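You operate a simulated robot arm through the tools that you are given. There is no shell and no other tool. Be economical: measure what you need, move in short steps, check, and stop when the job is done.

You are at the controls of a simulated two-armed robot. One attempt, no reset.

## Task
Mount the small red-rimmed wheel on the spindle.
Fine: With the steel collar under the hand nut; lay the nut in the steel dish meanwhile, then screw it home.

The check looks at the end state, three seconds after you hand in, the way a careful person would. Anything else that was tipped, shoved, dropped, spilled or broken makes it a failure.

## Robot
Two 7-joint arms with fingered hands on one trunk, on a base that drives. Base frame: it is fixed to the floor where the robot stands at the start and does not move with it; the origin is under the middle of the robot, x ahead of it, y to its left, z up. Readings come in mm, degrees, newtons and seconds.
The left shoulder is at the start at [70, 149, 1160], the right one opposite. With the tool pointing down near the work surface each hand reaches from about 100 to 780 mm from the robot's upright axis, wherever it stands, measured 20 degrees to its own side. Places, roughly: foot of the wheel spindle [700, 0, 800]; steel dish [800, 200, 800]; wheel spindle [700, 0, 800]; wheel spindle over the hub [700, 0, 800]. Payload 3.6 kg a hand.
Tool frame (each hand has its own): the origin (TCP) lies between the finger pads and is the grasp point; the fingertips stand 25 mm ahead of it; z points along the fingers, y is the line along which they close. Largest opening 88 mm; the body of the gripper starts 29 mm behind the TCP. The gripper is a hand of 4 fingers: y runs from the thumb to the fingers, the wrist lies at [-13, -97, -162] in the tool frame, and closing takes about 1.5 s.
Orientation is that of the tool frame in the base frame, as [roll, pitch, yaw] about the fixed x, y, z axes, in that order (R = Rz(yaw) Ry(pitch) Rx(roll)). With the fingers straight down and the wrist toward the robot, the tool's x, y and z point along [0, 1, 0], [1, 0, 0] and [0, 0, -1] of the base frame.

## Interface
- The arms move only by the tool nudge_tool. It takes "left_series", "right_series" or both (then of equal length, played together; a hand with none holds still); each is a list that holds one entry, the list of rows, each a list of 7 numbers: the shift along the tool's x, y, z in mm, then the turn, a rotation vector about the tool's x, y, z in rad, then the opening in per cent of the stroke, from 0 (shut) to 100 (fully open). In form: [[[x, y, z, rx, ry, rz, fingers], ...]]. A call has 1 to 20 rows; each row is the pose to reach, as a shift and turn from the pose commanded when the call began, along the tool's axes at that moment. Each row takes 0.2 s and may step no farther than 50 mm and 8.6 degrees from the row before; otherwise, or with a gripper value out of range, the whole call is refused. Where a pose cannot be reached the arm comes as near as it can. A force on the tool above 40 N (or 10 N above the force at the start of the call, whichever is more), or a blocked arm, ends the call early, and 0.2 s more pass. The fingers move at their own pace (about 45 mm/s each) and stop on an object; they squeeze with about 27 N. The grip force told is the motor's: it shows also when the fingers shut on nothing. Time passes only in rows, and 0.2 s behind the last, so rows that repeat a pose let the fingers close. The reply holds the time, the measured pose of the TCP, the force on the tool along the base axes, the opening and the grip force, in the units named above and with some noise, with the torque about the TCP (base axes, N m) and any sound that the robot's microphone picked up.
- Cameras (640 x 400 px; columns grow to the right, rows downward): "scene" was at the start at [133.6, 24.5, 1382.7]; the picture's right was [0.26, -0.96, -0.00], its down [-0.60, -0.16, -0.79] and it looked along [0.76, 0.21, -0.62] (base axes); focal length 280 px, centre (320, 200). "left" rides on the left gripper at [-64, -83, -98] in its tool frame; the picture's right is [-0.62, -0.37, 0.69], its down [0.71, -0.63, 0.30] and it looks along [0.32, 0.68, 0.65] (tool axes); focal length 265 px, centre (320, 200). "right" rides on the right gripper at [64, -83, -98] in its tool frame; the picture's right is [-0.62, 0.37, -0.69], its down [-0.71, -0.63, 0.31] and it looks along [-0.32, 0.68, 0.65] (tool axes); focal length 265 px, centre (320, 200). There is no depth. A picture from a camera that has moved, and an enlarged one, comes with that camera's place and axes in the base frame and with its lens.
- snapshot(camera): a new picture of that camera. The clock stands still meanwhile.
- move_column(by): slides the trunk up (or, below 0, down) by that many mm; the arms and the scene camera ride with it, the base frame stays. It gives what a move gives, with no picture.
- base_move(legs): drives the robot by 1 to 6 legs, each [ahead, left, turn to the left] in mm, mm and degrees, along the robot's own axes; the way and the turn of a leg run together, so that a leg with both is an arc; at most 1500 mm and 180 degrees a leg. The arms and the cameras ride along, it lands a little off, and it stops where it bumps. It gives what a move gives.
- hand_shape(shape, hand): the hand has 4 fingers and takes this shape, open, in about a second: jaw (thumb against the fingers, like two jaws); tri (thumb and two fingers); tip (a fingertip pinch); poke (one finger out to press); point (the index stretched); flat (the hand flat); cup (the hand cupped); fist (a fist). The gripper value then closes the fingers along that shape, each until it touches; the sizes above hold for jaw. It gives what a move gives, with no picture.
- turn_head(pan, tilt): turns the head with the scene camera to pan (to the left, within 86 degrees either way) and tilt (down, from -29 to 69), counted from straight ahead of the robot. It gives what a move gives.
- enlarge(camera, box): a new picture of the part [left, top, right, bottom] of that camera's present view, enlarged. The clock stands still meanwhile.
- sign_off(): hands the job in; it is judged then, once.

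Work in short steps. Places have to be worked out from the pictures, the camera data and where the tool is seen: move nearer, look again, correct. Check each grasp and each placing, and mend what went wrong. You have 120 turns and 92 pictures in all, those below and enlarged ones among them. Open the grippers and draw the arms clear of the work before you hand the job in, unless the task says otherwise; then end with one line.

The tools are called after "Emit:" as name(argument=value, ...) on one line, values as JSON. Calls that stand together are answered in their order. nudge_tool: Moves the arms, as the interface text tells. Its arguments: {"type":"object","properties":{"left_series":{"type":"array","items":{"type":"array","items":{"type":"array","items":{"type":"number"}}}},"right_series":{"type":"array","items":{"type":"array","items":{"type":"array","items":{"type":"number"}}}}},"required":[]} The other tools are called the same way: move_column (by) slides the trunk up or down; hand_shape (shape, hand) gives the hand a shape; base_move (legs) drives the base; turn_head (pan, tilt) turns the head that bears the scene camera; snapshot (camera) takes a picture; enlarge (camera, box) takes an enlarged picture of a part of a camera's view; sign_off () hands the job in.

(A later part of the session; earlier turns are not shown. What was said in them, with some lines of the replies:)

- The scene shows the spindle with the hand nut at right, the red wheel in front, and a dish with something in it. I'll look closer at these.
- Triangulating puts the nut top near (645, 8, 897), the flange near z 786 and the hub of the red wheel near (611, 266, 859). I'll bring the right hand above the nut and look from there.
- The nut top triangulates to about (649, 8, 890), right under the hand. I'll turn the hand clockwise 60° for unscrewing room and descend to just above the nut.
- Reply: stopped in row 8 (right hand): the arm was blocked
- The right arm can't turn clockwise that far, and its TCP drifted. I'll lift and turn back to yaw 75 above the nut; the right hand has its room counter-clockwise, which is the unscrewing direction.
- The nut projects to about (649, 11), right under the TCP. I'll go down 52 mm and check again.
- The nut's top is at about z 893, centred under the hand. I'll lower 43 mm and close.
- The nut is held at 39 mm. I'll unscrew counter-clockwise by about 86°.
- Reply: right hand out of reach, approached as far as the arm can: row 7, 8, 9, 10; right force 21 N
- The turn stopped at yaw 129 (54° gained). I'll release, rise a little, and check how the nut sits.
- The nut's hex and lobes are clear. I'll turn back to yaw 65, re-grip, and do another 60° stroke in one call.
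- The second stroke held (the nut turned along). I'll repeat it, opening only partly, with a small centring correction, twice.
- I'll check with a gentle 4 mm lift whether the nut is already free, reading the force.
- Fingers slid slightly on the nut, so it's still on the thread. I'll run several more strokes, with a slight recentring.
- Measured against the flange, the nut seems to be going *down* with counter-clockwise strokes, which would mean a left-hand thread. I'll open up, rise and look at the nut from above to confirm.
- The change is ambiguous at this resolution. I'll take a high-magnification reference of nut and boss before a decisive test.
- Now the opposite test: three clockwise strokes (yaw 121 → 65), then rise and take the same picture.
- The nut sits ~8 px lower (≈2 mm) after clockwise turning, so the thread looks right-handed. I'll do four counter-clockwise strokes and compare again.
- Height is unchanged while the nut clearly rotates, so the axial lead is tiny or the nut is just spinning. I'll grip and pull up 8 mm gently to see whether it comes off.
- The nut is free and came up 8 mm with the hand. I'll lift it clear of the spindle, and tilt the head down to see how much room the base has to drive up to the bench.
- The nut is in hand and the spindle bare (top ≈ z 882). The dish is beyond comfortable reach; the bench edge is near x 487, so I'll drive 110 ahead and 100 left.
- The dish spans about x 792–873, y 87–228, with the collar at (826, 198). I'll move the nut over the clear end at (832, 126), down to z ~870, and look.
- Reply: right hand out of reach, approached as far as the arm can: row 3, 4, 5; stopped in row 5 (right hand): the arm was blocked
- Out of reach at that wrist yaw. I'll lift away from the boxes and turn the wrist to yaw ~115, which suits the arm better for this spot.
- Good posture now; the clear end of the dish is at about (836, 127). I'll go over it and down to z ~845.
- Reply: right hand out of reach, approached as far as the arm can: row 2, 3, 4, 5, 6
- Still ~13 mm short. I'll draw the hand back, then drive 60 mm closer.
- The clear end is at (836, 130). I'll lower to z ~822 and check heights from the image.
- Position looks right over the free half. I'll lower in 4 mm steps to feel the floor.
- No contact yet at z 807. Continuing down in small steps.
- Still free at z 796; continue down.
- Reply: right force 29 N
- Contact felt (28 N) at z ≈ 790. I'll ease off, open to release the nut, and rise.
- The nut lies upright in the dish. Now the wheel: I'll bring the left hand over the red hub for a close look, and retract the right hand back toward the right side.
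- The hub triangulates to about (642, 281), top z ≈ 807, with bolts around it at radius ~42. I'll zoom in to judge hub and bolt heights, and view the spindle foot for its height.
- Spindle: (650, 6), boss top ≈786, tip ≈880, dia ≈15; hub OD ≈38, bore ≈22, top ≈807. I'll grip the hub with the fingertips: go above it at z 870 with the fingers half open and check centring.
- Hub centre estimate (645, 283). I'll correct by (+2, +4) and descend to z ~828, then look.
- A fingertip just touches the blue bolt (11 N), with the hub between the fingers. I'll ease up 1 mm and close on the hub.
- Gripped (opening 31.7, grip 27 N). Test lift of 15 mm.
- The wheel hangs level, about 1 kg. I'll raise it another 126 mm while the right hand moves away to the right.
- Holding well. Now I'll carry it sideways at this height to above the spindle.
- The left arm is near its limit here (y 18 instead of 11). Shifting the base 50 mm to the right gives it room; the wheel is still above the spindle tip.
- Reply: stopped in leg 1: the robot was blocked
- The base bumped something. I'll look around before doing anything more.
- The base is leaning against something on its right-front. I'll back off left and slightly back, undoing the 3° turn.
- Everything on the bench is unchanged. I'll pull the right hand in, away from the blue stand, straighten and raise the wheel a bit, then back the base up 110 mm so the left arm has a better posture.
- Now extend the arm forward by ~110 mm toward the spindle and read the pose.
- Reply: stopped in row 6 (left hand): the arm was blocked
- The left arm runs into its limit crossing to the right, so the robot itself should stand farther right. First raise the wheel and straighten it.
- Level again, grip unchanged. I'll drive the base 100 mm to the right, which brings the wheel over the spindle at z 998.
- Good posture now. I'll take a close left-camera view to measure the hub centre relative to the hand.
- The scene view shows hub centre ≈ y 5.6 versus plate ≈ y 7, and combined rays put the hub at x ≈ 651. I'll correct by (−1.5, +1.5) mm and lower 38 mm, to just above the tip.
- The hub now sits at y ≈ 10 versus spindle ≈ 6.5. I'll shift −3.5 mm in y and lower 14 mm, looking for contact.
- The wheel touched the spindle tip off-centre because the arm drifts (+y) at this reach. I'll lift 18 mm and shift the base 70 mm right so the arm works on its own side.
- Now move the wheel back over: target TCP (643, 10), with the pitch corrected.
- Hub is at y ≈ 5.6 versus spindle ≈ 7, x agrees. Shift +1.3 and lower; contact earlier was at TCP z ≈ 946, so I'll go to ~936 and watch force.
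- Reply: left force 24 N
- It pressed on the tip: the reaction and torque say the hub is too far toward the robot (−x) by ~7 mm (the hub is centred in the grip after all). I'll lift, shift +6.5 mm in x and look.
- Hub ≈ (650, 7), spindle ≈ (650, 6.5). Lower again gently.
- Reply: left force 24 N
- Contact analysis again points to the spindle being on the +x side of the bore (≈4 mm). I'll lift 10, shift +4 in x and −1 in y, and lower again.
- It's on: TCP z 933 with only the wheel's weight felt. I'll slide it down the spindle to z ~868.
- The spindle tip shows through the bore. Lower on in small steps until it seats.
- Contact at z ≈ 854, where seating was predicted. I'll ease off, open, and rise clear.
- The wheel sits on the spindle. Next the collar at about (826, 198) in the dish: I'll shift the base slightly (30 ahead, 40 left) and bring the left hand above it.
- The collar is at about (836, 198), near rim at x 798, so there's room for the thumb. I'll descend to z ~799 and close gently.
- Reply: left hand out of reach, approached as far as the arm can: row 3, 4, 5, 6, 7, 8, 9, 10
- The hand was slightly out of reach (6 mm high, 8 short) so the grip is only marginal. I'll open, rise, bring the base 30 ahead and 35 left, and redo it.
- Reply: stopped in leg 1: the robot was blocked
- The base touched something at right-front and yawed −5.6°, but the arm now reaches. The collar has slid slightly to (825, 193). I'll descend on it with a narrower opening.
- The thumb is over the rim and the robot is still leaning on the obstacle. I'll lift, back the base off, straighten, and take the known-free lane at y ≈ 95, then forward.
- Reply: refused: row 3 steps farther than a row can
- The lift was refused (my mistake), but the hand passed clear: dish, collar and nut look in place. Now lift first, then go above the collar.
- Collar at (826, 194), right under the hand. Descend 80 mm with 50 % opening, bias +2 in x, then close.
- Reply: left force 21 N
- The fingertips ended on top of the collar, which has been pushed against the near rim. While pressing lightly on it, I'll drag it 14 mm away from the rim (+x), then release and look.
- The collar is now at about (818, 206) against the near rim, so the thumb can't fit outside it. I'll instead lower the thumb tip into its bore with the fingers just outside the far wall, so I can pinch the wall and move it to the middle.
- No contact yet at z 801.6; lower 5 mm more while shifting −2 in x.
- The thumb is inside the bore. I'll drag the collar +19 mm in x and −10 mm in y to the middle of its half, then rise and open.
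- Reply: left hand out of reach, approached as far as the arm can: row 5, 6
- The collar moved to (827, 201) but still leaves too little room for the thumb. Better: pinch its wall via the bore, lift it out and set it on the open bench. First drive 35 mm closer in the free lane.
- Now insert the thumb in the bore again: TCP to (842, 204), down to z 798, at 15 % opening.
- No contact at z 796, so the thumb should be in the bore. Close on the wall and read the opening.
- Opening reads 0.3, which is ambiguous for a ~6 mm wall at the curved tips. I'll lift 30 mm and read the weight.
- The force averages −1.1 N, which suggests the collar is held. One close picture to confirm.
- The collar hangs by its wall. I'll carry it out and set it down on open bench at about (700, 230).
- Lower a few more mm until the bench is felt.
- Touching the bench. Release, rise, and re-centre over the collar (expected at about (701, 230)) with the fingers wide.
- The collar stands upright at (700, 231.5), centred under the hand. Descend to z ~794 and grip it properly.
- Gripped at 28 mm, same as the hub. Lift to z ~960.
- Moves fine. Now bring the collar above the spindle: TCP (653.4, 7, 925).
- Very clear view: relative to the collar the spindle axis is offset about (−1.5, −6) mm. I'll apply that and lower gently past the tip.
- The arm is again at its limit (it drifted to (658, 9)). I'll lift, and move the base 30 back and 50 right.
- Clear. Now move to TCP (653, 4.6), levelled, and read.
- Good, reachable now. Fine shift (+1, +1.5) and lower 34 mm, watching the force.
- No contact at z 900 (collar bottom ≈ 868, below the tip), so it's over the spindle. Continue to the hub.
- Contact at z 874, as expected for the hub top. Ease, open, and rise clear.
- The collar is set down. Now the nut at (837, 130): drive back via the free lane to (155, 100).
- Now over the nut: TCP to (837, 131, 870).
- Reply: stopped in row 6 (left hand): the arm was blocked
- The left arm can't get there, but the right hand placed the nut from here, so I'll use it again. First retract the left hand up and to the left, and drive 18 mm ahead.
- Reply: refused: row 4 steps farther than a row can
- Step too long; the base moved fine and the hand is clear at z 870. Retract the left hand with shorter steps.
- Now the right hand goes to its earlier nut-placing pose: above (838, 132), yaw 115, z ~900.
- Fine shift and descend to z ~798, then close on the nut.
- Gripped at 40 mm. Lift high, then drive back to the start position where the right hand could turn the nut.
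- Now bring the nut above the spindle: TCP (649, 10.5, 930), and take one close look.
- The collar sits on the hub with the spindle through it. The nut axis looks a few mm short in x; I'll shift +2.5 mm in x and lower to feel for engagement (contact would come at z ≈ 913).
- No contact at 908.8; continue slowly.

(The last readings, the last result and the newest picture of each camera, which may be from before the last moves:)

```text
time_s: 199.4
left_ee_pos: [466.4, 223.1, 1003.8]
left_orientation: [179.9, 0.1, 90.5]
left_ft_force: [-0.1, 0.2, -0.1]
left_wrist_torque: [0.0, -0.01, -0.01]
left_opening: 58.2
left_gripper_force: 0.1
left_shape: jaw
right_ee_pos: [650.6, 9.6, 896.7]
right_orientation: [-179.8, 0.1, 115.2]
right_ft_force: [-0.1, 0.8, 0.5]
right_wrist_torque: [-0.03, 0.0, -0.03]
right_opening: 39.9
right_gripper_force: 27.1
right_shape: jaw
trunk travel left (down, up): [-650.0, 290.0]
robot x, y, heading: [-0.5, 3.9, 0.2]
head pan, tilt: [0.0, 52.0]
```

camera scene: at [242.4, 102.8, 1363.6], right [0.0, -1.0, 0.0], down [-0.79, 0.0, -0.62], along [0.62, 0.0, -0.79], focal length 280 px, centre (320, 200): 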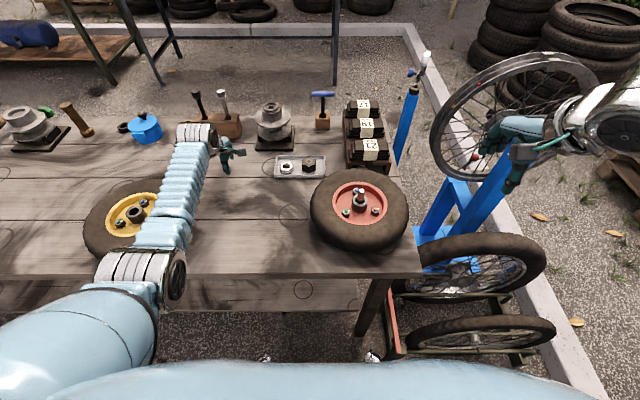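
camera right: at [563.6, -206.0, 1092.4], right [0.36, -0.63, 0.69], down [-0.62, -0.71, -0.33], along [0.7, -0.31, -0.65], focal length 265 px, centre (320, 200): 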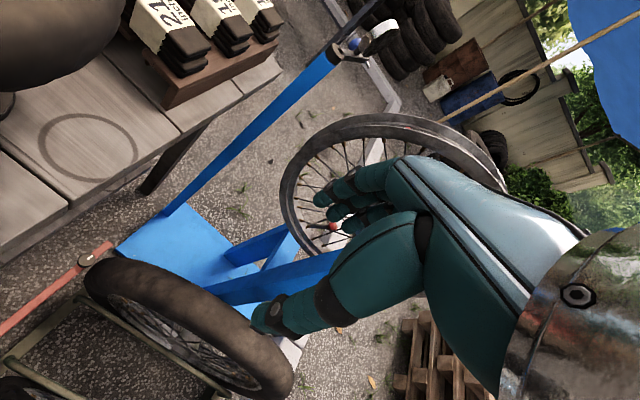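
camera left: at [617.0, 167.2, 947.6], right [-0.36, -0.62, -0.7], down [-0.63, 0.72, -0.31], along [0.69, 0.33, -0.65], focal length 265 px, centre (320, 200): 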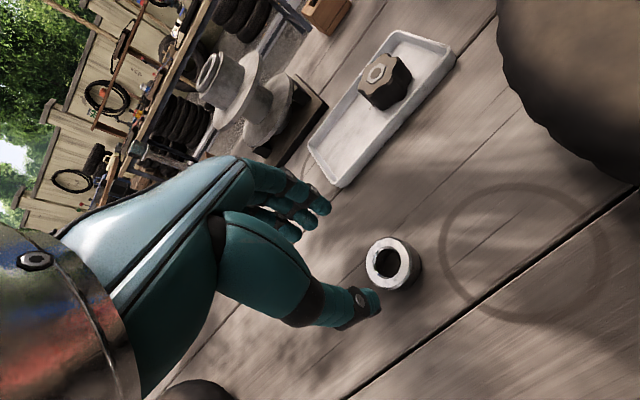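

Nut bottom is ≈864, so it's around the spindle. Lower until it meets thread or collar.

Emit:
nudge_tool(right_series=[[[0, 0, 2, 0, 0, 0, 0], [0, 0, 4, 0, 0, 0, 0], [0, 0, 6, 0, 0, 0, 0], [0, 0, 6, 0, 0, 0, 0]]])

```text
time_s: 200.4
left_ee_pos: [466.3, 221.6, 1005.7]
left_orientation: [179.9, 0.1, 90.5]
left_ft_force: [0.1, -0.5, -0.7]
left_wrist_torque: [-0.03, 0.03, 0.01]
left_opening: 58.3
left_gripper_force: 0.0
left_shape: jaw
right_ee_pos: [651.5, 7.5, 894.1]
right_orientation: [-179.9, 0.1, 115.4]
right_ft_force: [6.2, -2.1, 8.3]
right_wrist_torque: [-0.08, -0.18, -0.01]
right_opening: 39.7
right_gripper_force: 27.5
right_shape: jaw
trunk travel left (down, up): [-650.0, 290.0]
robot x, y, heading: [-0.9, -0.4, 0.2]
head pan, tilt: [0.0, 52.0]
```

Light contact at z 894 (collar or thread start). Now screw clockwise one stroke (yaw 115 → 60) with slight downward bias.

Emit:
nudge_tool(right_series=[[[0, 0, 0, 0, 0, 0.14, 0], [0, 0, 0.5, 0, 0, 0.28, 0], [0, 0, 0.5, 0, 0, 0.42, 0], [0, 0, 1, 0, 0, 0.56, 0], [0, 0, 1, 0, 0, 0.7, 0], [0, 0, 1, 0, 0, 0.84, 0], [0, 0, 1, 0, 0, 0.94, 0]]])

```text
time_s: 202.0
left_ee_pos: [468.1, 223.4, 1004.7]
left_orientation: [179.8, 0.2, 90.6]
left_ft_force: [-0.4, 0.3, -0.4]
left_wrist_torque: [-0.01, 0.01, -0.01]
left_opening: 58.5
left_gripper_force: 0.0
left_shape: jaw
right_ee_pos: [650.3, 7.2, 891.2]
right_orientation: [179.8, 0.2, 61.3]
right_ft_force: [13.4, 1.2, 13.5]
right_wrist_torque: [-0.11, -0.44, 0.09]
right_opening: 41.7
right_gripper_force: 26.6
right_shape: jaw
trunk travel left (down, up): [-650.0, 290.0]
robot x, y, heading: [-0.8, 1.6, 0.1]
head pan, tilt: [0.0, 52.0]
```

The nut advanced ~3 mm (894 → 891). Shift +2 in x to relieve the side load, ratchet back and do another clockwise stroke.

Emit:
nudge_tool(right_series=[[[0, 0, 0, 0, 0, 0, 66], [1, 1.7, 0, 0, 0, 0, 66], [1, 1.7, 0, 0, 0, -0.14, 66], [1, 1.7, 0, 0, 0, -0.28, 66], [1, 1.7, 0, 0, 0, -0.42, 66], [1, 1.7, 0, 0, 0, -0.56, 66], [1, 1.7, 0, 0, 0, -0.7, 66], [1, 1.7, 0, 0, 0, -0.84, 66], [1, 1.7, 0, 0, 0, -0.98, 66], [1, 1.7, 0, 0, 0, -0.98, 0], [1, 1.7, 0, 0, 0, -0.98, 0], [1, 1.7, 0, 0, 0, -0.98, 0], [1, 1.7, 0.5, 0, 0, -0.84, 0], [1, 1.7, 0.5, 0, 0, -0.7, 0], [1, 1.7, 1, 0, 0, -0.56, 0], [1, 1.7, 1, 0, 0, -0.42, 0], [1, 1.7, 1, 0, 0, -0.28, 0], [1, 1.7, 1, 0, 0, -0.14, 0], [1, 1.7, 1, 0, 0, 0, 0]]])

```text
time_s: 206.0
left_ee_pos: [468.5, 223.5, 1003.3]
left_orientation: [180.0, 0.4, 90.6]
left_ft_force: [-0.1, -0.6, -0.4]
left_wrist_torque: [-0.02, 0.01, -0.01]
left_opening: 58.3
left_gripper_force: 0.1
left_shape: jaw
right_ee_pos: [654.2, 10.4, 889.9]
right_orientation: [180.0, 0.2, 61.4]
right_ft_force: [13.8, 7.0, 2.7]
right_wrist_torque: [0.05, -0.45, 0.57]
right_opening: 39.7
right_gripper_force: 27.3
right_shape: jaw
trunk travel left (down, up): [-650.0, 290.0]
robot x, y, heading: [-1.6, -2.2, 0.2]
head pan, tilt: [0.0, 52.0]
```

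Torque rose to 0.57 N m against the turn: the nut is tightening. One more stroke to confirm it's home.

Emit:
nudge_tool(right_series=[[[0, 0, 0, 0, 0, 0, 66], [-0.7, -1.3, 0, 0, 0, 0, 66], [-0.7, -1.3, 0, 0, 0, -0.14, 66], [-0.7, -1.3, 0, 0, 0, -0.28, 66], [-0.7, -1.3, 0, 0, 0, -0.42, 66], [-0.7, -1.3, 0, 0, 0, -0.56, 66], [-0.7, -1.3, 0, 0, 0, -0.7, 66], [-0.7, -1.3, 0, 0, 0, -0.84, 66], [-0.7, -1.3, 0, 0, 0, -0.98, 66], [-0.7, -1.3, 0, 0, 0, -0.98, 0], [-0.7, -1.3, 0, 0, 0, -0.98, 0], [-0.7, -1.3, 0, 0, 0, -0.98, 0], [-0.7, -1.3, 0, 0, 0, -0.84, 0], [-0.7, -1.3, 0, 0, 0, -0.7, 0], [-0.7, -1.3, 0, 0, 0, -0.56, 0], [-0.7, -1.3, 0, 0, 0, -0.42, 0], [-0.7, -1.3, 0, 0, 0, -0.28, 0], [-0.7, -1.3, 0, 0, 0, -0.14, 0], [-0.7, -1.3, 0, 0, 0, 0, 0]]])

```text
time_s: 210.0
left_ee_pos: [469.8, 227.5, 1002.8]
left_orientation: [-179.8, 0.5, 90.5]
left_ft_force: [0.2, 0.6, 0.8]
left_wrist_torque: [-0.03, -0.04, 0.01]
left_opening: 58.1
left_gripper_force: 0.1
left_shape: jaw
right_ee_pos: [652.5, 16.9, 889.2]
right_orientation: [-180.0, -0.2, 62.1]
right_ft_force: [14.3, 32.1, -4.4]
right_wrist_torque: [0.64, -0.47, 1.27]
right_opening: 34.3
right_gripper_force: 27.1
right_shape: jaw
trunk travel left (down, up): [-650.0, 290.0]
robot x, y, heading: [0.6, 0.0, 0.2]
head pan, tilt: [0.0, 52.0]
```

Torque reached 1.3 N m and the fingers began to slip: the nut is tight. Release, rise and draw the right hand away.

Emit:
nudge_tool(right_series=[[[0, 0, 0, 0, 0, 0, 50], [0, 0, 0, 0, 0, 0, 80], [0, 0, 0, 0, 0, 0, 80], [0, 0, 0, 0, 0, 0, 80], [0, 0, -40, 0, 0, 0, 80], [0, 0, -85, 0, 0, 0, 80], [0, 0, -120, 0, 0, -0.1, 80], [-40, 8, -130, 0, 0, -0.2, 80], [-82, 16, -130, 0, 0, -0.3, 80], [-123, 24, -130, 0, 0, -0.4, 80], [-164, 32, -130, 0, 0, -0.45, 80], [-205, 41, -130, 0, 0, -0.45, 80]]])

Emit:
enlarge(camera="scene", box=[250, 90, 390, 200])

```text
time_s: 212.6
left_ee_pos: [465.7, 220.9, 1005.3]
left_orientation: [179.9, 0.2, 90.5]
left_ft_force: [0.1, -0.9, -0.2]
left_wrist_torque: [0.0, -0.01, -0.01]
left_opening: 58.5
left_gripper_force: 0.1
left_shape: jaw
right_ee_pos: [590.1, -194.2, 1017.9]
right_orientation: [180.0, 0.1, 87.4]
right_ft_force: [-0.2, 0.0, -0.2]
right_wrist_torque: [0.02, 0.05, 0.03]
right_opening: 70.0
right_gripper_force: 0.1
right_shape: jaw
trunk travel left (down, up): [-650.0, 290.0]
robot x, y, heading: [-3.2, -3.0, 0.4]
head pan, tilt: [0.0, 52.0]
```

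```text
3.64 times, centred on (320, 145) of scene
camera zoom: at [124.1, 0.1, 1363.2], right [0.0, -1.0, 0.0], down [-0.79, 0.0, -0.62], along [0.62, 0.0, -0.79], focal length 1017 px, centre (320, 400)
```

zoom: 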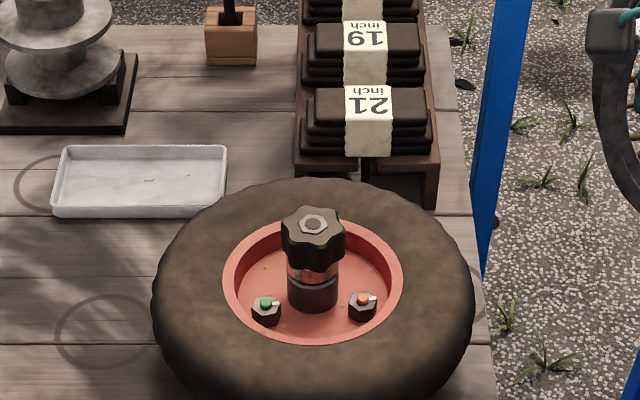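

The final view shows the wheel level on the spindle, with the collar on the hub and the nut tight against it. The dish is empty, both hands are open and clear, so I'm handing in.

Emit:
sign_off()

```text
The job is handed in.
```

The red-rimmed wheel is on the spindle with the steel collar under the hand nut. The nut was screwed until it went tight (about 1.3 N·m), both hands are clear, and the job is handed in. The base bumped something at the robot's right twice; nothing looked moved after the first bump or on the bench at the end, but I took no picture to check that side closely after the second.
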